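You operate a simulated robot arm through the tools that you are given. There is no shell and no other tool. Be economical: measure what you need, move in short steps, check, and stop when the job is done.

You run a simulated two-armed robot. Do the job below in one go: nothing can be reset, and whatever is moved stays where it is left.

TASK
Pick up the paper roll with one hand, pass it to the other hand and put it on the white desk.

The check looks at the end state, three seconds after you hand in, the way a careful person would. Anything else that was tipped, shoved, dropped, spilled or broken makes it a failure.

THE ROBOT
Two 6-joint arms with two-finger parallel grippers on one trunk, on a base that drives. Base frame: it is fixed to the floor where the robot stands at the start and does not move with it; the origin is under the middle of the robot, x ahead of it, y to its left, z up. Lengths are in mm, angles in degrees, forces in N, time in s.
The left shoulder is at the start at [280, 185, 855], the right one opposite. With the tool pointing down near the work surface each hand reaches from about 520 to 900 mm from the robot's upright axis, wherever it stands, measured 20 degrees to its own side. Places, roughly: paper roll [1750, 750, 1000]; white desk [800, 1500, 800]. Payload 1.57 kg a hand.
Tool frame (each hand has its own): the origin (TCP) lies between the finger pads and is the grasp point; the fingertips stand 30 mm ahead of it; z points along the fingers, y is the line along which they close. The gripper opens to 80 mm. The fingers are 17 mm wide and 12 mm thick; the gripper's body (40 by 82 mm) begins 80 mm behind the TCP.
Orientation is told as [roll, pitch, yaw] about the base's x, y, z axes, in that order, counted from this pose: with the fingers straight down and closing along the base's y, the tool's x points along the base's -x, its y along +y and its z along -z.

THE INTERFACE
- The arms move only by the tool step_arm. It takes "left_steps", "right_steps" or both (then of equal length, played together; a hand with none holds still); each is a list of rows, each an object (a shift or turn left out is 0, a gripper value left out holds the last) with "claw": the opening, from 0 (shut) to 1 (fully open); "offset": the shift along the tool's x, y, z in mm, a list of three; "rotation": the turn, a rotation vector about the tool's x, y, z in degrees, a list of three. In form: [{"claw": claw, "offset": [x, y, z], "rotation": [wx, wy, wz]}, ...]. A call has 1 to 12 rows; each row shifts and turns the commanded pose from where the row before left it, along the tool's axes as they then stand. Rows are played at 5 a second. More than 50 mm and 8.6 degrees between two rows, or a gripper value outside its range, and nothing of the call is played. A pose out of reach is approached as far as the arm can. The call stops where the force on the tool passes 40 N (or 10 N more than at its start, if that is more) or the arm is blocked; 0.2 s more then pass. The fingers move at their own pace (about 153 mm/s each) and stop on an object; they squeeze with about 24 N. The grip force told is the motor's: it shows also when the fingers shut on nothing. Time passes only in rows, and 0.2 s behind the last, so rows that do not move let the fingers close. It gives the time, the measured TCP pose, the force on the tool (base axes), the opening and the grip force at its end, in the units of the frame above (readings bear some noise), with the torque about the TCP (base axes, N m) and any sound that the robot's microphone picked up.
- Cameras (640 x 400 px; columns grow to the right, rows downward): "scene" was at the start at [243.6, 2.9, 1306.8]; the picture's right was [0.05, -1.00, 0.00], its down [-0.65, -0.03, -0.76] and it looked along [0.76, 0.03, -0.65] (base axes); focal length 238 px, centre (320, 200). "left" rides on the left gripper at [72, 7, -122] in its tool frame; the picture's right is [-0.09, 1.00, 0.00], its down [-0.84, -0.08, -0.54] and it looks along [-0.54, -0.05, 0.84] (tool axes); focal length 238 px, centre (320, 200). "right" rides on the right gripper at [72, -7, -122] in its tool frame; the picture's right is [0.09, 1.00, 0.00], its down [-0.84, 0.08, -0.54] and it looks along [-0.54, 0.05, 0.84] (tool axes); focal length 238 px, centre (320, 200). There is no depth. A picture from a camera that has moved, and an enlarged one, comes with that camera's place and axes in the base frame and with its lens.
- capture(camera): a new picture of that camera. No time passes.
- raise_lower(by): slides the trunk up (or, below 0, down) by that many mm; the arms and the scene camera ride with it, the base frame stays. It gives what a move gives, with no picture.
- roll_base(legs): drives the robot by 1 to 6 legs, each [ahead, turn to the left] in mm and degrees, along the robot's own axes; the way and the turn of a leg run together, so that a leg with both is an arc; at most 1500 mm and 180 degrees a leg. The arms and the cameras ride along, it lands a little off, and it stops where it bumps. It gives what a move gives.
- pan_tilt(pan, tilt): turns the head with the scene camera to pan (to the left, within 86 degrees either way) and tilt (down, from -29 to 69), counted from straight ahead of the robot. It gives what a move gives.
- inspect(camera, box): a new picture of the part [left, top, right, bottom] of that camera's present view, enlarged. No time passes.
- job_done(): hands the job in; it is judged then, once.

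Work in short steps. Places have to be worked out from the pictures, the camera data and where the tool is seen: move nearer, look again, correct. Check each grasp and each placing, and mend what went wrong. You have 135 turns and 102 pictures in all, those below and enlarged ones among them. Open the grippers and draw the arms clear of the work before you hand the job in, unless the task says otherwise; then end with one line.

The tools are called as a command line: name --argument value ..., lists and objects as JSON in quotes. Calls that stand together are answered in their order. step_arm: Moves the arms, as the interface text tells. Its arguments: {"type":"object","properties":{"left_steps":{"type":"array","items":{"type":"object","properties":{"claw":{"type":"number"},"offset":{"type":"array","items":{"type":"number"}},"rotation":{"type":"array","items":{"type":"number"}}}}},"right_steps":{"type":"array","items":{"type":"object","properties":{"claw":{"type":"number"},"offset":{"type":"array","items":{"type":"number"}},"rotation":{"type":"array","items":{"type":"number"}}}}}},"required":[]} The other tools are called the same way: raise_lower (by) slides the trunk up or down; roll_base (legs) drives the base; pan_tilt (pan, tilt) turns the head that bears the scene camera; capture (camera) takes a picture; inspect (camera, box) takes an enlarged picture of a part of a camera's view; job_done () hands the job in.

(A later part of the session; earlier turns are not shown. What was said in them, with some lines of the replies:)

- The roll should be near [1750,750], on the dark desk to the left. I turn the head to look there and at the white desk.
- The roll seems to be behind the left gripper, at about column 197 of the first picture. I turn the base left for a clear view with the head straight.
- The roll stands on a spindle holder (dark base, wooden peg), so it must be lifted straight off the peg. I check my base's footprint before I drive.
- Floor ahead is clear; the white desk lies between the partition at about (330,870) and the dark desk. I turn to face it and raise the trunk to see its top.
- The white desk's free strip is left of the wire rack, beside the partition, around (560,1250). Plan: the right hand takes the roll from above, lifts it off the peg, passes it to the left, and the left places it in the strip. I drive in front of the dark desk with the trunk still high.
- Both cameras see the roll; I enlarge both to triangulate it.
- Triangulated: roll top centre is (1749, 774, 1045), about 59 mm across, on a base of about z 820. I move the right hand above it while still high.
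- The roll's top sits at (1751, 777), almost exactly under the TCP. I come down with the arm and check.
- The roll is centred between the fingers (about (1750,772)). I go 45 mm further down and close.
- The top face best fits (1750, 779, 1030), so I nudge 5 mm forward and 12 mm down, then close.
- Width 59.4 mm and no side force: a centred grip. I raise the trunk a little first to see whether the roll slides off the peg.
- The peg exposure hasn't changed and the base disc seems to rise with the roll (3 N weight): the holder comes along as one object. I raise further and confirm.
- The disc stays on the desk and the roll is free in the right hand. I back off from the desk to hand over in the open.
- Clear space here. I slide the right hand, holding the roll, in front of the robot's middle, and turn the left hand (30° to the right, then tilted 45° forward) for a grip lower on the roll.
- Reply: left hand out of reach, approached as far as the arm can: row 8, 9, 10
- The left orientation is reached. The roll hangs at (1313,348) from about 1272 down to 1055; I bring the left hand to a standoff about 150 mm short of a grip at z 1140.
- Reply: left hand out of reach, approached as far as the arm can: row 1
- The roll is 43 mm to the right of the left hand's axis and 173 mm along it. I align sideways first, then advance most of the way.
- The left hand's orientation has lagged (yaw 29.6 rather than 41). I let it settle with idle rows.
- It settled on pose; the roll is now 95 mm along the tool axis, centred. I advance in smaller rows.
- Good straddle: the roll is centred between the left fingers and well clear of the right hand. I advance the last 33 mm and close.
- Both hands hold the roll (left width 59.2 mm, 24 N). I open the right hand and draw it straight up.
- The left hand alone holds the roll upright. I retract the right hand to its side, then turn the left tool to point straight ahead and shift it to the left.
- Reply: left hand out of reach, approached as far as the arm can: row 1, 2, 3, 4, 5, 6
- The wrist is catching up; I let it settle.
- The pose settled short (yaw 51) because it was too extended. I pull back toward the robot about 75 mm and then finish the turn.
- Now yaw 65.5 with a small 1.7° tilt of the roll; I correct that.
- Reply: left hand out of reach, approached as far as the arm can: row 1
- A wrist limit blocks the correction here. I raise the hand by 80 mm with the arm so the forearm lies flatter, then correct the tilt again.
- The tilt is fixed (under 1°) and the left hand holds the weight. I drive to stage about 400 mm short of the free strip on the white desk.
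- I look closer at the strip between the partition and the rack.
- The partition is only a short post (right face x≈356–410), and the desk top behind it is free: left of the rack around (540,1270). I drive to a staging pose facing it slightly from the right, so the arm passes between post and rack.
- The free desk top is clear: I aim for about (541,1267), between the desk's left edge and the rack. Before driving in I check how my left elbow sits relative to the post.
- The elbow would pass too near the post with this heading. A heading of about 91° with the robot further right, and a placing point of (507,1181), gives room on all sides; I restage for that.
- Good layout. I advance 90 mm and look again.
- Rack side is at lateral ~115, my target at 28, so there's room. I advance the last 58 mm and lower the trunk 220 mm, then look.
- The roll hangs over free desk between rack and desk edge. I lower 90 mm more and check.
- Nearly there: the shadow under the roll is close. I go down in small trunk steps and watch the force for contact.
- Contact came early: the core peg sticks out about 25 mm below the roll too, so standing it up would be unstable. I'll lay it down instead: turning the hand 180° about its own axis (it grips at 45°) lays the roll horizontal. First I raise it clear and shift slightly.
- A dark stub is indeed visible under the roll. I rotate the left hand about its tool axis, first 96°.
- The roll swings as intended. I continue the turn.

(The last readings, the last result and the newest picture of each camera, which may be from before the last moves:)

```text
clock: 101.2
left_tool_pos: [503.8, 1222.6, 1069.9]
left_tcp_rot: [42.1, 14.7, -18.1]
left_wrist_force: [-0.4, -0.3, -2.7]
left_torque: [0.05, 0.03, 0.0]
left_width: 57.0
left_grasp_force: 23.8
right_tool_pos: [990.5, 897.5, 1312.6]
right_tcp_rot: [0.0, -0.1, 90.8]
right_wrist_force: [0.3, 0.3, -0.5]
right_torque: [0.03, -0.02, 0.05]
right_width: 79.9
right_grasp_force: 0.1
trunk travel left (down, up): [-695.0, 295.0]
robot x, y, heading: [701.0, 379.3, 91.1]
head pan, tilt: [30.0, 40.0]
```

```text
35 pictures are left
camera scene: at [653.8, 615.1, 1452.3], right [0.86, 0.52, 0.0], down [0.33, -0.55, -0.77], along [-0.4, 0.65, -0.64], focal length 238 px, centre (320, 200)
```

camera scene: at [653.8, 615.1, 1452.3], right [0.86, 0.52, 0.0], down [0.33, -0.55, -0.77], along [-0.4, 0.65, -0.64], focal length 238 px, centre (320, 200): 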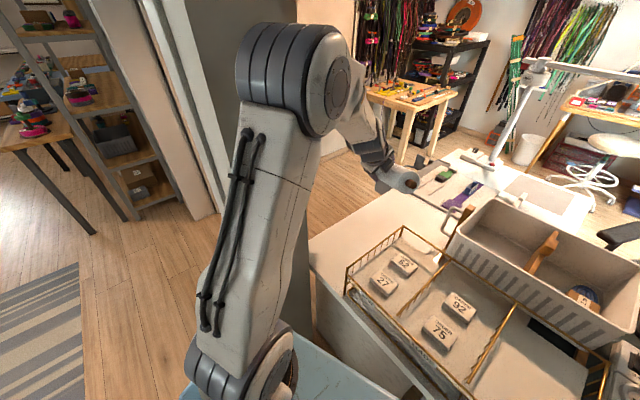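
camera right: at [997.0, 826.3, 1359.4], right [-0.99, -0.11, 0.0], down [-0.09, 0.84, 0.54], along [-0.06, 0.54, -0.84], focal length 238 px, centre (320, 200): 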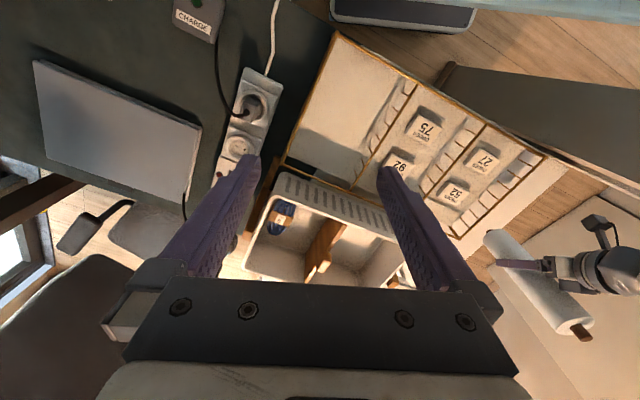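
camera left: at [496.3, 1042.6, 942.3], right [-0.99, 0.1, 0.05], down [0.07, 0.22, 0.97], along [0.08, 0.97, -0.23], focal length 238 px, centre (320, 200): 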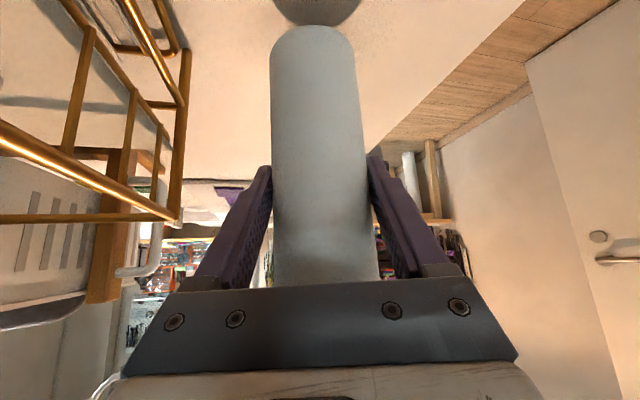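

112° done without trouble. I finish the remaining 68°.

step_arm --left_steps '[{"rotation": [0, 0, 8]}, {"rotation": [0, 0, 8]}, {"rotation": [0, 0, 8]}, {"rotation": [0, 0, 8]}, {"rotation": [0, 0, 8]}, {"rotation": [0, 0, 8]}, {"rotation": [0, 0, 8]}, {"rotation": [0, 0, 8]}, {"rotation": [0, 0, 4]}, {"offset": [0, 0, 0]}]'

capture --camera "scene"

capture --camera "left"

capture --camera "right"

```text
clock: 103.4
left_tool_pos: [534.0, 1223.3, 1071.3]
left_tcp_rot: [0.2, 44.2, -91.2]
left_wrist_force: [-0.3, 0.0, -3.2]
left_torque: [0.05, 0.01, 0.0]
left_width: 57.0
left_grasp_force: 24.2
left hand out of reach, approached as far as the arm can: row 6, 7, 8, 9
right_tool_pos: [990.3, 897.4, 1313.5]
right_tcp_rot: [0.0, -0.1, 90.7]
right_wrist_force: [-0.2, -0.2, -0.5]
right_torque: [0.04, -0.03, -0.04]
right_width: 80.2
right_grasp_force: 0.0
trunk travel left (down, up): [-695.0, 295.0]
robot x, y, heading: [704.9, 384.8, 91.2]
head pan, tilt: [30.0, 40.0]
```

```text
34 pictures are left
camera scene: at [653.8, 615.1, 1452.3], right [0.86, 0.52, 0.0], down [0.33, -0.55, -0.77], along [-0.4, 0.65, -0.64], focal length 238 px, centre (320, 200)
```

scene: 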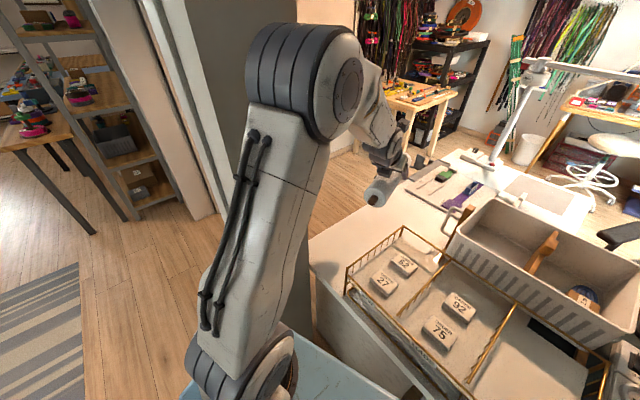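

```text
33 pictures are left
camera left: at [538.2, 1188.2, 1208.4], right [0.99, -0.09, -0.06], down [-0.1, -0.98, -0.2], along [-0.04, 0.2, -0.98], focal length 238 px, centre (320, 200)
```

left: 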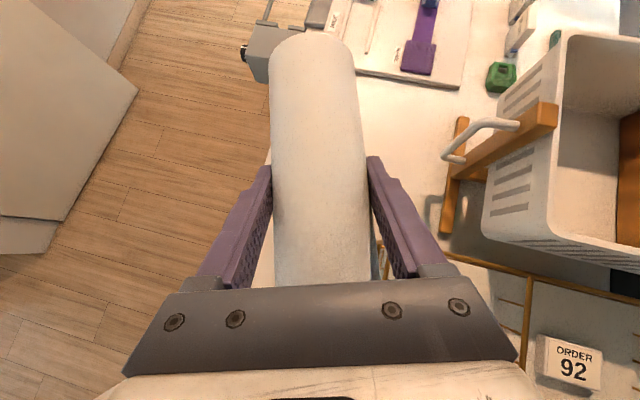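

```text
32 pictures are left
camera right: at [997.1, 826.4, 1434.3], right [-0.99, -0.11, 0.0], down [-0.09, 0.84, 0.54], along [-0.06, 0.54, -0.84], focal length 238 px, centre (320, 200)
```

right: 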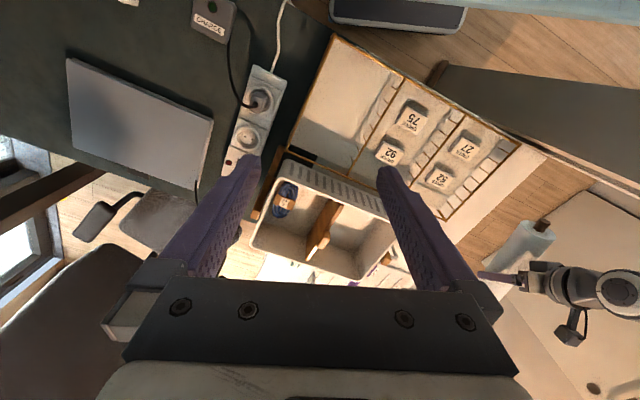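

The roll now lies horizontal in the grip, its near end toward me. It has drifted to x=534, which puts the near end too close to the rack, so I shift it left.

step_arm --left_steps '[{"offset": [0, -12, 0]}, {"offset": [0, -12, 0]}, {"offset": [0, -12, 0]}, {"offset": [0, 0, 0]}]'

```text
clock: 104.4
left_tool_pos: [528.9, 1219.4, 1065.5]
left_tcp_rot: [0.1, 44.2, -91.1]
left_wrist_force: [-0.1, 0.2, -2.5]
left_torque: [0.06, 0.02, 0.0]
left_width: 56.9
left_grasp_force: 24.0
left hand out of reach, approached as far as the arm can: row 1, 2, 3
right_tool_pos: [990.4, 897.1, 1312.5]
right_tcp_rot: [0.0, 0.0, 90.7]
right_wrist_force: [0.2, 0.4, 0.3]
right_torque: [0.02, 0.01, 0.01]
right_width: 80.0
right_grasp_force: 0.0
trunk travel left (down, up): [-695.0, 295.0]
robot x, y, heading: [700.1, 381.7, 90.8]
head pan, tilt: [30.0, 40.0]
```

Arm can't shift left there (wrist limit), so I turn the base 1.8° left, which moves the hand about 26 mm left.

roll_base --legs '[[0, 1.8]]'

pan_tilt --pan 20 --tilt 45

capture --camera "scene"

capture --camera "left"

```text
clock: 105.2
left_tool_pos: [502.7, 1214.5, 1064.5]
left_tcp_rot: [0.1, 44.3, -89.4]
left_wrist_force: [0.2, -0.3, -2.4]
left_torque: [0.04, 0.0, 0.01]
left_width: 57.0
left_grasp_force: 24.3
right_tool_pos: [974.5, 906.1, 1312.6]
right_tcp_rot: [0.1, -0.1, 92.7]
right_wrist_force: [0.3, 0.7, -0.9]
right_torque: [-0.01, 0.0, -0.01]
right_width: 79.8
right_grasp_force: 0.0
trunk travel left (down, up): [-695.0, 295.0]
robot x, y, heading: [706.0, 382.6, 93.2]
head pan, tilt: [30.0, 40.0]
```

```text
clock: 105.9
left_tool_pos: [502.8, 1215.2, 1065.1]
left_tcp_rot: [0.1, 44.1, -89.4]
left_wrist_force: [-0.2, 0.0, -3.3]
left_torque: [0.09, 0.01, 0.02]
left_width: 57.0
left_grasp_force: 24.4
right_tool_pos: [973.4, 906.8, 1313.3]
right_tcp_rot: [0.0, 0.0, 92.6]
right_wrist_force: [-0.1, -0.3, -0.8]
right_torque: [0.0, 0.01, 0.0]
right_width: 79.9
right_grasp_force: 0.0
trunk travel left (down, up): [-695.0, 295.0]
robot x, y, heading: [699.9, 382.6, 93.2]
head pan, tilt: [20.0, 45.0]
```

```text
31 pictures are left
camera scene: at [660.9, 617.0, 1445.0], right [0.92, 0.39, 0.0], down [0.28, -0.65, -0.71], along [-0.28, 0.65, -0.71], focal length 238 px, centre (320, 200)
```

scene: 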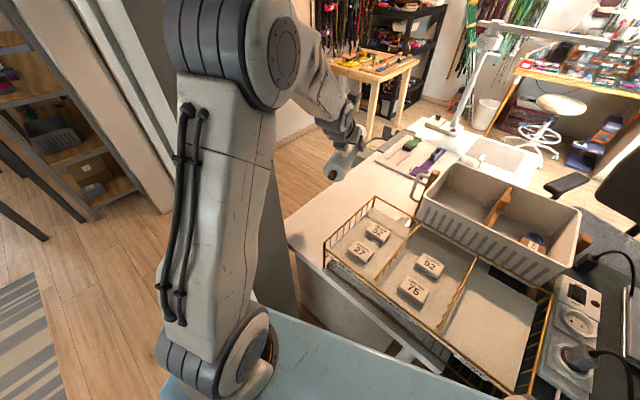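

```text
30 pictures are left
camera left: at [508.9, 1179.3, 1201.5], right [1.0, -0.05, -0.06], down [-0.07, -0.98, -0.2], along [-0.05, 0.2, -0.98], focal length 238 px, centre (320, 200)
```

left: 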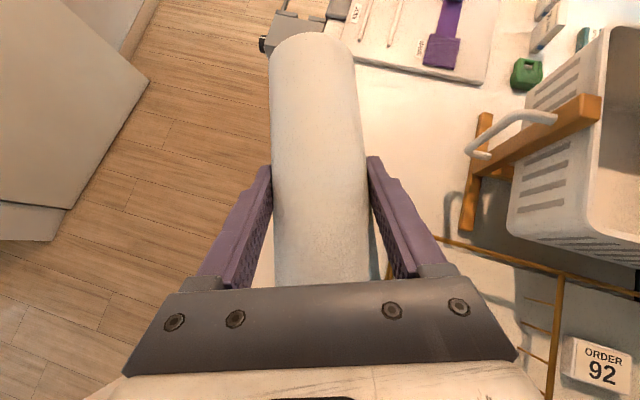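

Clearances look fine: about 24 mm to the rack, 47 mm to the desk's edge. I lower the trunk 190 mm and check.

raise_lower --by -190

capture --camera "scene"

capture --camera "left"

capture --camera "right"

```text
clock: 108.0
left_tool_pos: [503.1, 1213.0, 875.6]
left_tcp_rot: [0.1, 44.3, -89.3]
left_wrist_force: [0.8, -0.1, -2.4]
left_torque: [0.07, -0.01, -0.03]
left_width: 57.2
left_grasp_force: 23.9
right_tool_pos: [973.8, 904.9, 1124.1]
right_tcp_rot: [0.0, 0.0, 92.7]
right_wrist_force: [0.1, 0.2, 0.1]
right_torque: [-0.01, 0.02, 0.02]
right_width: 80.0
right_grasp_force: 0.1
trunk travel left (down, up): [-505.0, 485.0]
robot x, y, heading: [705.7, 384.6, 93.1]
head pan, tilt: [20.0, 45.0]
```

```text
29 pictures are left
camera scene: at [660.9, 617.0, 1255.1], right [0.92, 0.39, 0.0], down [0.28, -0.65, -0.71], along [-0.28, 0.65, -0.71], focal length 238 px, centre (320, 200)
```

scene: 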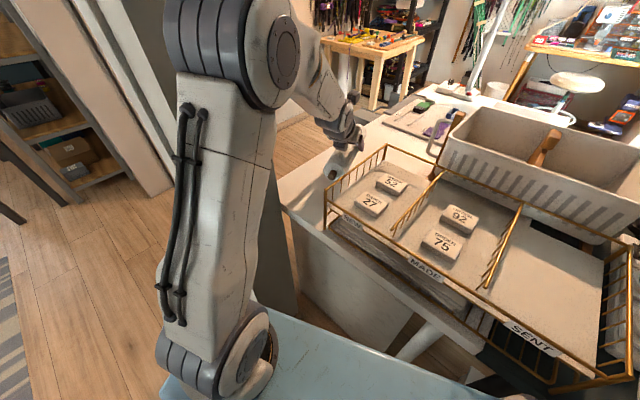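

```text
28 pictures are left
camera left: at [508.9, 1179.3, 1011.7], right [1.0, -0.05, -0.06], down [-0.07, -0.98, -0.2], along [-0.05, 0.2, -0.98], focal length 238 px, centre (320, 200)
```

left: 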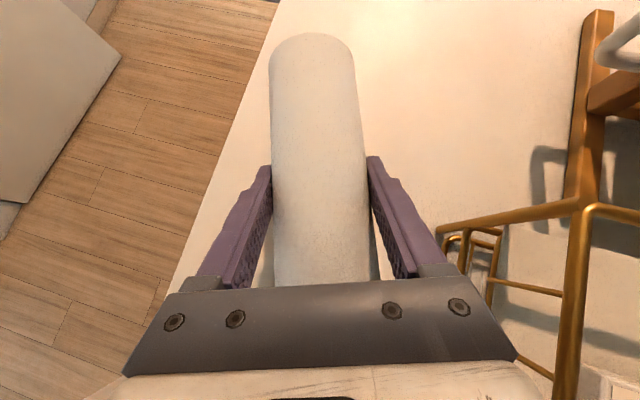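

```text
27 pictures are left
camera right: at [982.8, 835.5, 1244.4], right [-0.99, -0.14, 0.0], down [-0.12, 0.83, 0.54], along [-0.07, 0.54, -0.84], focal length 238 px, centre (320, 200)
```

right: 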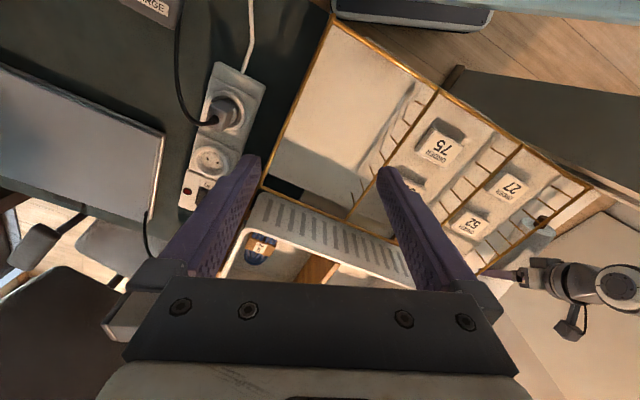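

I look closer at the near end of the roll relative to the rack.

inspect --camera "scene" --box '[280, 90, 440, 250]'

inspect --camera "right" --box '[480, 160, 640, 300]'

```text
2.50 times, centred on (360, 170) of scene
camera zoom: at [660.9, 617.0, 1255.1], right [0.92, 0.39, 0.0], down [0.28, -0.65, -0.71], along [-0.28, 0.65, -0.71], focal length 596 px, centre (220, 275)
```

zoom: 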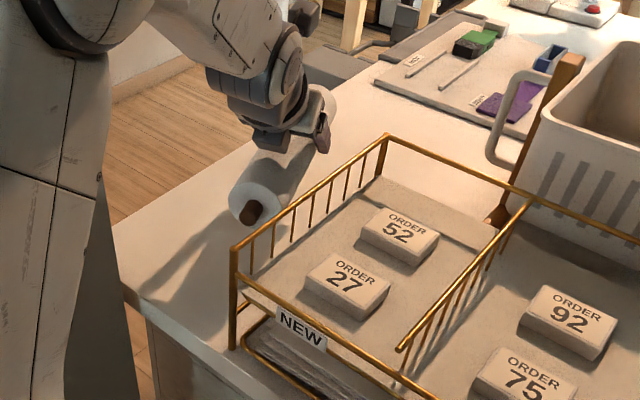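

```text
2.86 times, centred on (560, 230) of right
camera zoom: at [982.8, 835.5, 1244.4], right [-0.99, -0.14, 0.0], down [-0.12, 0.83, 0.54], along [-0.07, 0.54, -0.84], focal length 681 px, centre (-366, 114)
```

zoom: 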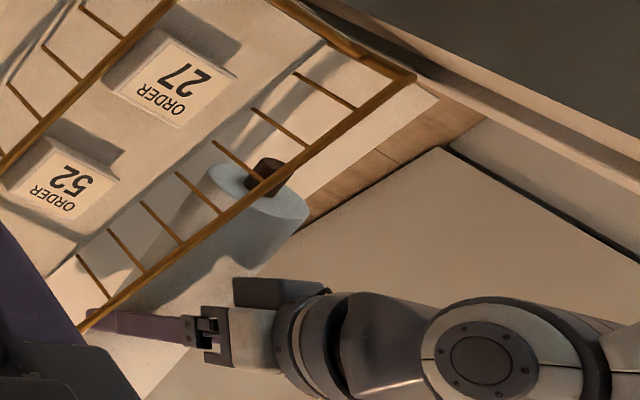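

Triangulated: near end of roll at (504,1075), rack wire about 22 mm clear of its side. I lower 50 mm straight down.

raise_lower --by -50

inspect --camera "scene" --box '[280, 60, 440, 220]'

capture --camera "left"

```text
clock: 108.9
left_tool_pos: [502.2, 1213.7, 825.6]
left_tcp_rot: [0.0, 44.3, -89.4]
left_wrist_force: [-0.1, 0.7, -2.9]
left_torque: [0.1, -0.01, 0.03]
left_width: 57.1
left_grasp_force: 23.8
right_tool_pos: [973.5, 905.7, 1073.3]
right_tcp_rot: [0.0, 0.0, 92.6]
right_wrist_force: [-0.2, -0.5, -0.4]
right_torque: [0.0, -0.02, 0.01]
right_width: 80.0
right_grasp_force: 0.0
trunk travel left (down, up): [-455.0, 535.0]
robot x, y, heading: [702.5, 380.6, 93.1]
head pan, tilt: [20.0, 45.0]
```

```text
2.50 times, centred on (360, 140) of scene
camera zoom: at [660.9, 617.0, 1205.0], right [0.92, 0.39, 0.0], down [0.28, -0.65, -0.71], along [-0.28, 0.65, -0.71], focal length 596 px, centre (220, 350)
```

zoom: 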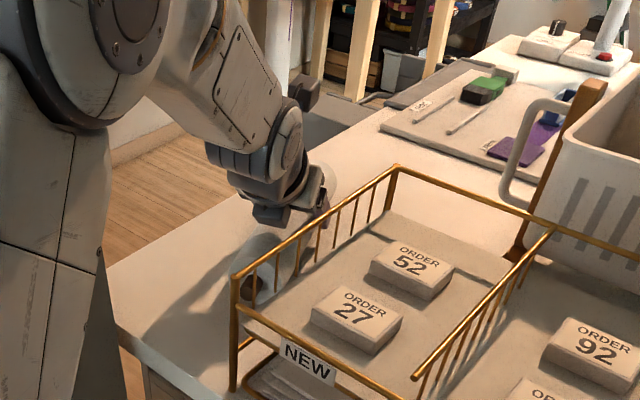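

```text
23 pictures are left
camera left: at [508.9, 1179.3, 961.6], right [1.0, -0.05, -0.06], down [-0.07, -0.98, -0.2], along [-0.05, 0.2, -0.98], focal length 238 px, centre (320, 200)
```

left: 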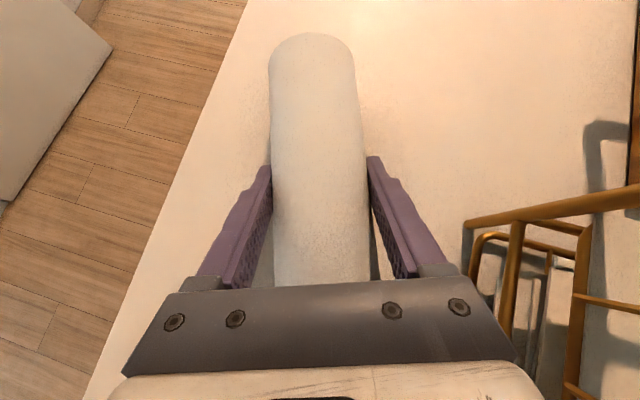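

No contact yet at TCP 826. Now small steps down, watching the force.

raise_lower --by -8

raise_lower --by -4

```text
clock: 109.5
left_tool_pos: [502.5, 1213.9, 818.6]
left_tcp_rot: [0.1, 44.4, -89.3]
left_wrist_force: [-0.2, -0.4, 2.7]
left_torque: [0.64, 0.01, 0.03]
left_width: 56.9
left_grasp_force: 23.8
right_tool_pos: [973.4, 905.7, 1065.3]
right_tcp_rot: [0.0, 0.0, 92.6]
right_wrist_force: [0.2, -0.5, -1.0]
right_torque: [0.01, 0.02, -0.03]
right_width: 79.8
right_grasp_force: 0.0
trunk travel left (down, up): [-447.0, 543.0]
robot x, y, heading: [700.8, 382.8, 93.1]
head pan, tilt: [20.0, 45.0]
```

```text
clock: 110.0
left_tool_pos: [502.9, 1213.5, 817.1]
left_tcp_rot: [0.1, 44.8, -89.2]
left_wrist_force: [-1.3, -6.8, 21.7]
left_torque: [-0.13, 0.01, 0.19]
left_width: 56.8
left_grasp_force: 23.7
right_tool_pos: [973.4, 904.5, 1062.0]
right_tcp_rot: [0.1, -0.1, 92.5]
right_wrist_force: [0.3, 0.3, 0.8]
right_torque: [0.02, 0.0, 0.0]
right_width: 80.0
right_grasp_force: 0.0
trunk travel left (down, up): [-443.0, 547.0]
robot x, y, heading: [700.1, 381.9, 93.2]
head pan, tilt: [20.0, 45.0]
```

Both ends touch (force 22 N, torque near zero): the roll lies flat on the desk. I ease up 2 mm and open the left hand slightly.

raise_lower --by 2

step_arm --left_steps '[{"claw": 0.78}, {"claw": 0.82}, {"claw": 0.88}, {"claw": 0.88}]'

capture --camera "left"

```text
clock: 110.5
left_tool_pos: [502.7, 1213.9, 817.2]
left_tcp_rot: [0.2, 44.5, -89.2]
left_wrist_force: [-2.6, 1.4, 19.1]
left_torque: [0.37, 0.08, 0.25]
left_width: 57.1
left_grasp_force: 23.9
right_tool_pos: [974.0, 905.6, 1063.1]
right_tcp_rot: [0.0, -0.1, 92.6]
right_wrist_force: [-0.3, -0.2, 0.8]
right_torque: [0.0, 0.0, 0.01]
right_width: 79.9
right_grasp_force: 0.0
trunk travel left (down, up): [-445.0, 545.0]
robot x, y, heading: [701.9, 383.8, 93.0]
head pan, tilt: [20.0, 45.0]
```

```text
clock: 111.5
left_tool_pos: [503.7, 1214.1, 815.5]
left_tcp_rot: [0.1, 44.3, -89.2]
left_wrist_force: [0.0, -0.3, -0.7]
left_torque: [0.02, -0.03, 0.01]
left_width: 70.6
left_grasp_force: 0.1
right_tool_pos: [973.7, 906.6, 1063.4]
right_tcp_rot: [0.0, 0.2, 92.6]
right_wrist_force: [-0.3, 0.1, 0.4]
right_torque: [0.0, 0.02, -0.02]
right_width: 80.2
right_grasp_force: 0.1
trunk travel left (down, up): [-445.0, 545.0]
robot x, y, heading: [704.8, 383.5, 93.4]
head pan, tilt: [20.0, 45.0]
```

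```text
22 pictures are left
camera left: at [508.9, 1179.1, 951.5], right [1.0, -0.05, -0.06], down [-0.07, -0.98, -0.2], along [-0.05, 0.2, -0.98], focal length 238 px, centre (320, 200)
```

left: 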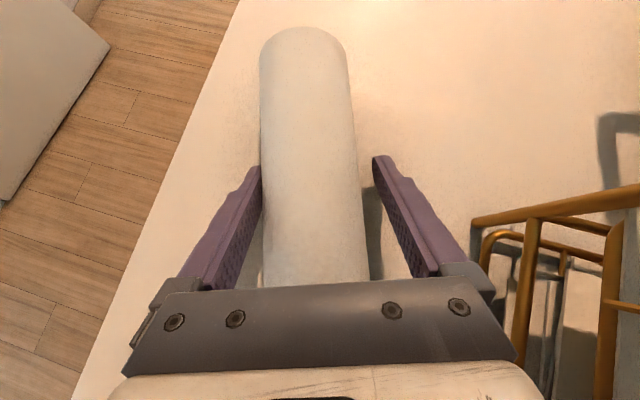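

The roll leans a little toward the left finger; I wait a second to see whether it rolls.

step_arm --left_steps '[{"claw": 0.88}, {"claw": 0.88}, {"claw": 0.88}, {"claw": 0.88}, {"claw": 0.88}]'

capture --camera "left"

```text
clock: 112.7
left_tool_pos: [502.1, 1214.2, 815.4]
left_tcp_rot: [0.1, 44.2, -89.4]
left_wrist_force: [-0.3, -0.1, -0.2]
left_torque: [0.0, -0.01, 0.04]
left_width: 70.4
left_grasp_force: 0.0
right_tool_pos: [972.9, 906.4, 1063.4]
right_tcp_rot: [0.0, 0.0, 92.6]
right_wrist_force: [1.0, 0.4, -0.2]
right_torque: [0.01, 0.0, 0.0]
right_width: 80.1
right_grasp_force: 0.1
trunk travel left (down, up): [-445.0, 545.0]
robot x, y, heading: [704.3, 379.3, 92.7]
head pan, tilt: [20.0, 45.0]
```

```text
21 pictures are left
camera left: at [508.9, 1179.2, 951.8], right [1.0, -0.05, -0.06], down [-0.07, -0.98, -0.2], along [-0.05, 0.2, -0.98], focal length 238 px, centre (320, 200)
```

left: 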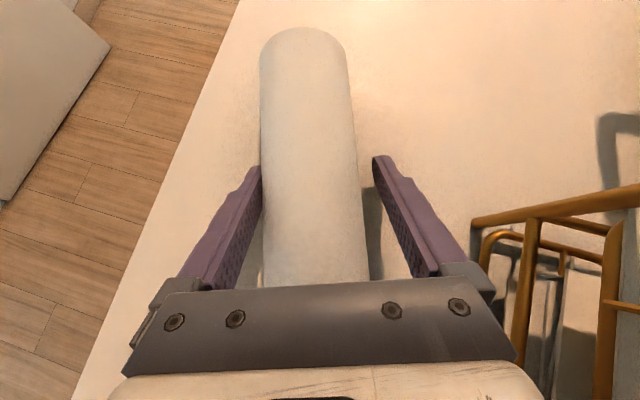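

It stays. To see whether only the left finger stops it, I open fully (left finger moves about 5 mm away) and look again.

step_arm --left_steps '[{"claw": 0.92}, {"claw": 0.96}, {"claw": 1.0}, {"claw": 1.0}, {"claw": 1.0}, {"claw": 1.0}]'

capture --camera "left"

```text
clock: 114.1
left_tool_pos: [504.0, 1213.0, 814.4]
left_tcp_rot: [0.2, 44.1, -89.2]
left_wrist_force: [-0.6, -0.5, -0.4]
left_torque: [-0.02, 0.0, -0.01]
left_width: 79.7
left_grasp_force: 0.2
right_tool_pos: [973.3, 905.6, 1062.8]
right_tcp_rot: [0.0, 0.0, 92.6]
right_wrist_force: [-0.8, 0.1, -0.3]
right_torque: [0.01, -0.01, -0.04]
right_width: 79.9
right_grasp_force: 0.0
trunk travel left (down, up): [-445.0, 545.0]
robot x, y, heading: [707.6, 384.2, 93.1]
head pan, tilt: [20.0, 45.0]
```

```text
20 pictures are left
camera left: at [508.9, 1179.2, 951.8], right [1.0, -0.05, -0.06], down [-0.07, -0.98, -0.2], along [-0.05, 0.2, -0.98], focal length 238 px, centre (320, 200)
```

left: 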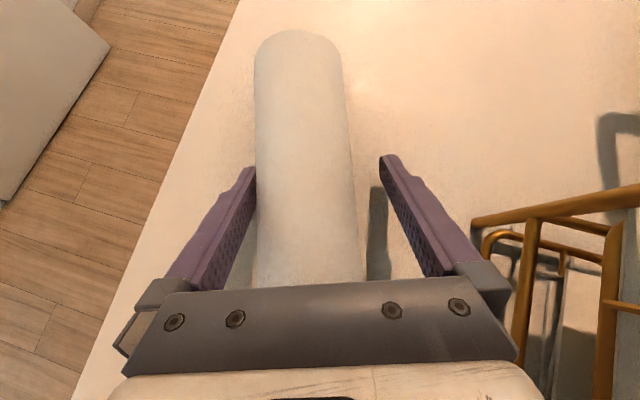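

It followed the left finger. To find whether the desk slopes or it just had some motion left, I nudge it right with a small closing, and wait.

step_arm --left_steps '[{"claw": 0.97}, {"claw": 0.94}, {"claw": 0.91}, {"claw": 0.91}, {"claw": 0.91}, {"claw": 0.91}, {"claw": 0.91}, {"claw": 0.91}]'

capture --camera "left"

```text
clock: 115.9
left_tool_pos: [502.5, 1213.8, 814.4]
left_tcp_rot: [0.1, 44.2, -89.4]
left_wrist_force: [-0.9, 0.2, 0.7]
left_torque: [-0.01, 0.06, 0.0]
left_width: 73.6
left_grasp_force: 0.8
right_tool_pos: [973.0, 905.6, 1062.9]
right_tcp_rot: [0.0, 0.0, 92.6]
right_wrist_force: [0.7, 0.5, -0.6]
right_torque: [-0.03, 0.02, 0.02]
right_width: 80.3
right_grasp_force: 0.0
trunk travel left (down, up): [-445.0, 545.0]
robot x, y, heading: [699.7, 383.7, 93.0]
head pan, tilt: [20.0, 45.0]
```

```text
19 pictures are left
camera left: at [508.9, 1179.2, 951.8], right [1.0, -0.05, -0.06], down [-0.07, -0.98, -0.2], along [-0.05, 0.2, -0.98], focal length 238 px, centre (320, 200)
```

left: 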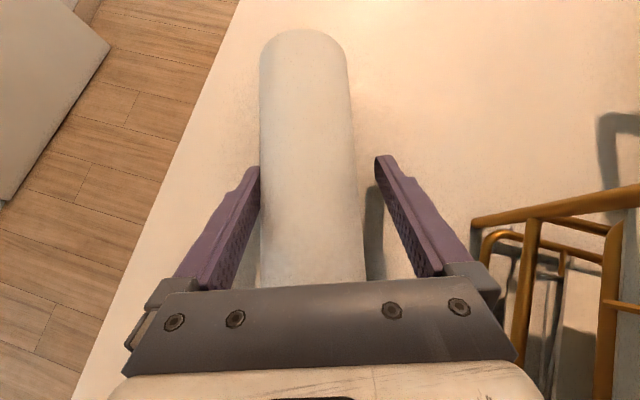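

It stays pressed against the left finger, so there seems to be a small drift to the left. I test by turning the base 0.8° left (fingers move about 11 mm) to see whether it follows on its own.

roll_base --legs '[[0, 0.7]]'

capture --camera "left"

```text
clock: 116.6
left_tool_pos: [492.2, 1212.2, 815.3]
left_tcp_rot: [0.1, 44.2, -88.6]
left_wrist_force: [0.2, 0.5, 0.4]
left_torque: [0.0, 0.02, -0.03]
left_width: 72.9
left_grasp_force: 0.0
right_tool_pos: [967.2, 909.8, 1062.3]
right_tcp_rot: [0.1, 0.0, 93.3]
right_wrist_force: [0.1, -0.1, 0.0]
right_torque: [-0.02, 0.02, 0.01]
right_width: 79.9
right_grasp_force: 0.0
trunk travel left (down, up): [-445.0, 545.0]
robot x, y, heading: [700.4, 384.3, 93.8]
head pan, tilt: [20.0, 45.0]
```

```text
18 pictures are left
camera left: at [499.2, 1176.7, 951.7], right [1.0, -0.04, -0.06], down [-0.05, -0.98, -0.2], along [-0.05, 0.2, -0.98], focal length 238 px, centre (320, 200)
```

left: 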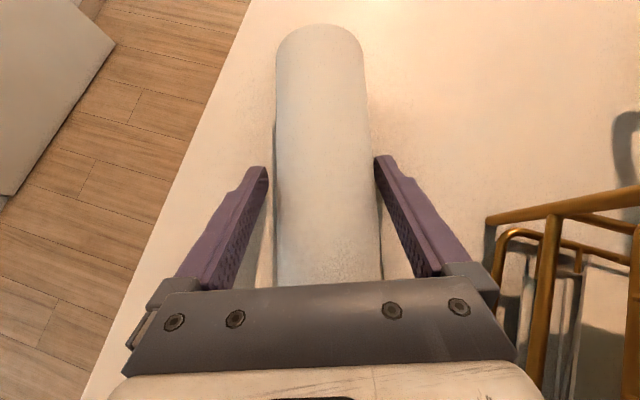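

It didn't follow: it now sits free between the fingers. I wait two seconds and look for any drift.

step_arm --left_steps '[{"claw": 0.91}, {"claw": 0.91}, {"claw": 0.91}, {"claw": 0.91}, {"claw": 0.91}, {"claw": 0.91}, {"claw": 0.91}, {"claw": 0.91}, {"claw": 0.91}, {"claw": 0.91}]'

capture --camera "left"

```text
clock: 118.8
left_tool_pos: [492.5, 1211.2, 815.7]
left_tcp_rot: [0.1, 44.2, -88.6]
left_wrist_force: [-0.5, -0.1, -0.2]
left_torque: [0.03, -0.01, -0.02]
left_width: 72.8
left_grasp_force: 0.0
right_tool_pos: [967.0, 909.2, 1062.9]
right_tcp_rot: [0.0, 0.0, 93.3]
right_wrist_force: [0.3, 0.0, 0.8]
right_torque: [0.0, -0.02, 0.0]
right_width: 79.9
right_grasp_force: 0.0
trunk travel left (down, up): [-445.0, 545.0]
robot x, y, heading: [703.2, 383.7, 93.8]
head pan, tilt: [20.0, 45.0]
```

```text
17 pictures are left
camera left: at [499.2, 1176.7, 951.7], right [1.0, -0.04, -0.06], down [-0.05, -0.98, -0.2], along [-0.05, 0.2, -0.98], focal length 238 px, centre (320, 200)
```

left: 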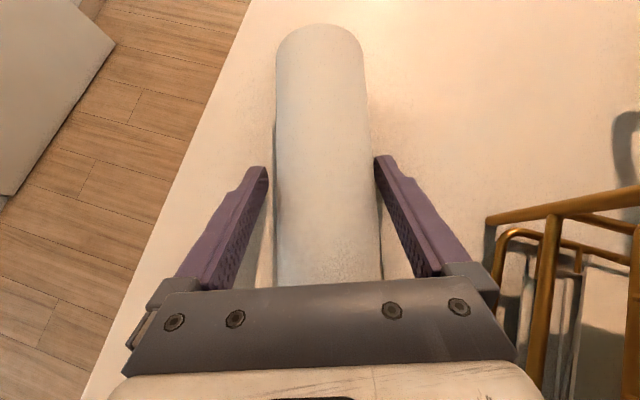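

The roll is perfectly still and free on both sides. I open fully and lift the hand straight up with the trunk.

step_arm --left_steps '[{"claw": 1.0}, {"claw": 1.0}, {"claw": 1.0}]'

raise_lower --by 60

raise_lower --by 240

capture --camera "left"

capture --camera "scene"

```text
clock: 119.6
left_tool_pos: [492.6, 1211.6, 814.7]
left_tcp_rot: [0.1, 44.2, -88.6]
left_wrist_force: [-0.5, 0.3, 0.3]
left_torque: [-0.02, -0.01, 0.01]
left_width: 80.1
left_grasp_force: 0.0
right_tool_pos: [966.8, 909.0, 1063.1]
right_tcp_rot: [0.0, 0.0, 93.3]
right_wrist_force: [-0.1, -0.1, 0.0]
right_torque: [0.0, 0.0, 0.02]
right_width: 79.8
right_grasp_force: 0.1
trunk travel left (down, up): [-445.0, 545.0]
robot x, y, heading: [702.3, 382.8, 93.6]
head pan, tilt: [20.0, 45.0]
```

```text
clock: 120.6
left_tool_pos: [494.0, 1211.2, 874.5]
left_tcp_rot: [0.2, 44.2, -88.5]
left_wrist_force: [0.0, -0.3, 0.6]
left_torque: [0.0, 0.0, -0.02]
left_width: 80.0
left_grasp_force: 0.0
right_tool_pos: [966.4, 909.2, 1122.4]
right_tcp_rot: [0.0, -0.1, 93.4]
right_wrist_force: [0.1, 0.2, 0.5]
right_torque: [0.0, -0.04, 0.01]
right_width: 79.9
right_grasp_force: 0.0
trunk travel left (down, up): [-505.0, 485.0]
robot x, y, heading: [701.1, 381.0, 93.9]
head pan, tilt: [20.0, 45.0]
```

```text
clock: 123.1
left_tool_pos: [492.6, 1210.7, 1115.6]
left_tcp_rot: [0.1, 44.1, -88.6]
left_wrist_force: [0.6, 0.4, 0.1]
left_torque: [0.01, 0.0, 0.02]
left_width: 79.8
left_grasp_force: 0.0
right_tool_pos: [967.1, 909.0, 1363.7]
right_tcp_rot: [0.1, 0.1, 93.3]
right_wrist_force: [0.2, 0.0, 0.2]
right_torque: [0.02, 0.01, -0.01]
right_width: 80.0
right_grasp_force: 0.0
trunk travel left (down, up): [-745.0, 245.0]
robot x, y, heading: [702.6, 382.7, 93.8]
head pan, tilt: [20.0, 45.0]
```

```text
16 pictures are left
camera left: at [499.1, 1176.8, 1251.6], right [1.0, -0.04, -0.06], down [-0.05, -0.98, -0.2], along [-0.05, 0.2, -0.98], focal length 238 px, centre (320, 200)
```

left: 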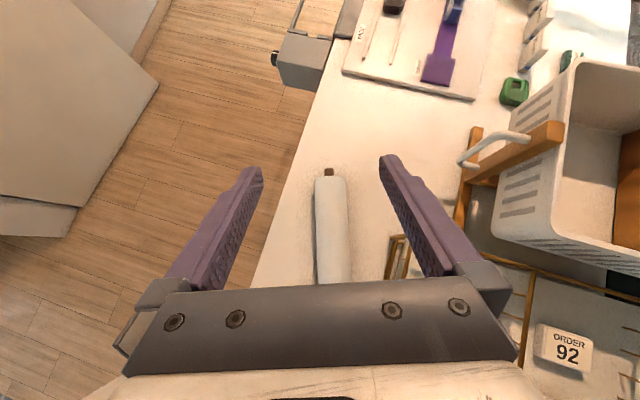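

```text
15 pictures are left
camera scene: at [658.1, 616.4, 1495.0], right [0.92, 0.4, 0.0], down [0.28, -0.65, -0.71], along [-0.28, 0.65, -0.71], focal length 238 px, centre (320, 200)
```

scene: 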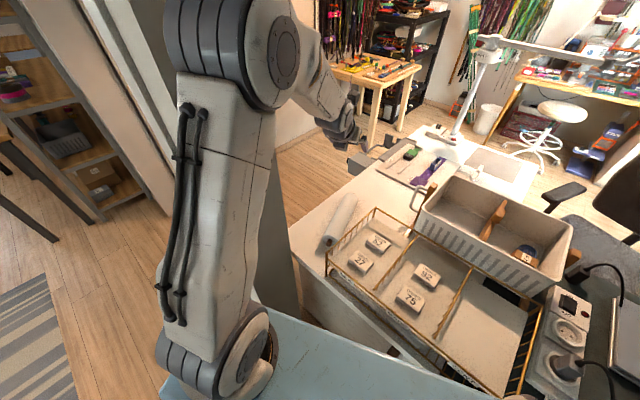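

The roll lies on the white desk between its edge and the rack, and nothing else has moved. I back the robot away and check it once more.

roll_base --legs '[[-400, 0]]'

inspect --camera "scene" --box '[260, 60, 460, 260]'

capture --camera "scene"

```text
clock: 125.6
left_tool_pos: [516.8, 811.3, 1114.3]
left_tcp_rot: [0.1, 44.3, -88.5]
left_wrist_force: [0.3, 0.8, -0.8]
left_torque: [0.0, -0.03, 0.0]
left_width: 79.9
left_grasp_force: 0.2
right_tool_pos: [991.8, 510.4, 1363.0]
right_tcp_rot: [0.0, 0.0, 93.5]
right_wrist_force: [0.0, -0.2, 0.3]
right_torque: [0.02, 0.01, 0.0]
right_width: 79.9
right_grasp_force: 0.0
trunk travel left (down, up): [-745.0, 245.0]
robot x, y, heading: [726.2, -17.7, 93.8]
head pan, tilt: [20.0, 45.0]
```

```text
2.00 times, centred on (360, 160) of scene
camera zoom: at [684.2, 216.8, 1495.0], right [0.91, 0.41, 0.0], down [0.29, -0.65, -0.71], along [-0.29, 0.65, -0.71], focal length 477 px, centre (240, 280)
```

zoom: 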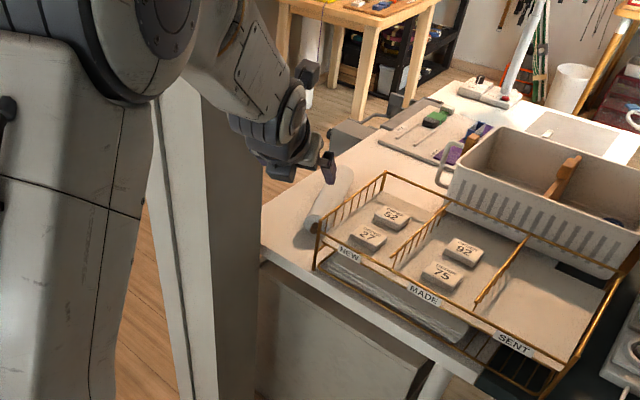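

```text
13 pictures are left
camera scene: at [684.2, 216.8, 1495.0], right [0.91, 0.41, 0.0], down [0.29, -0.65, -0.71], along [-0.29, 0.65, -0.71], focal length 238 px, centre (320, 200)
```

scene: 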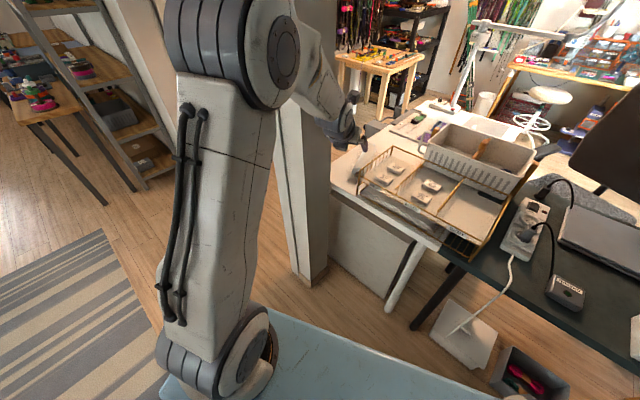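

The roll rests still on the desk, the robot is clear, both grippers are open and empty. I hand in.

job_done

```text
The job is handed in.
```

The paper roll is on the white desk: the right hand picked it up, passed it to the left, and the left laid it on its side between the wire rack and the desk's left edge. I laid it down because its core peg sticks out at the bottom and it would not stand securely. Its round base stayed on the dark desk.
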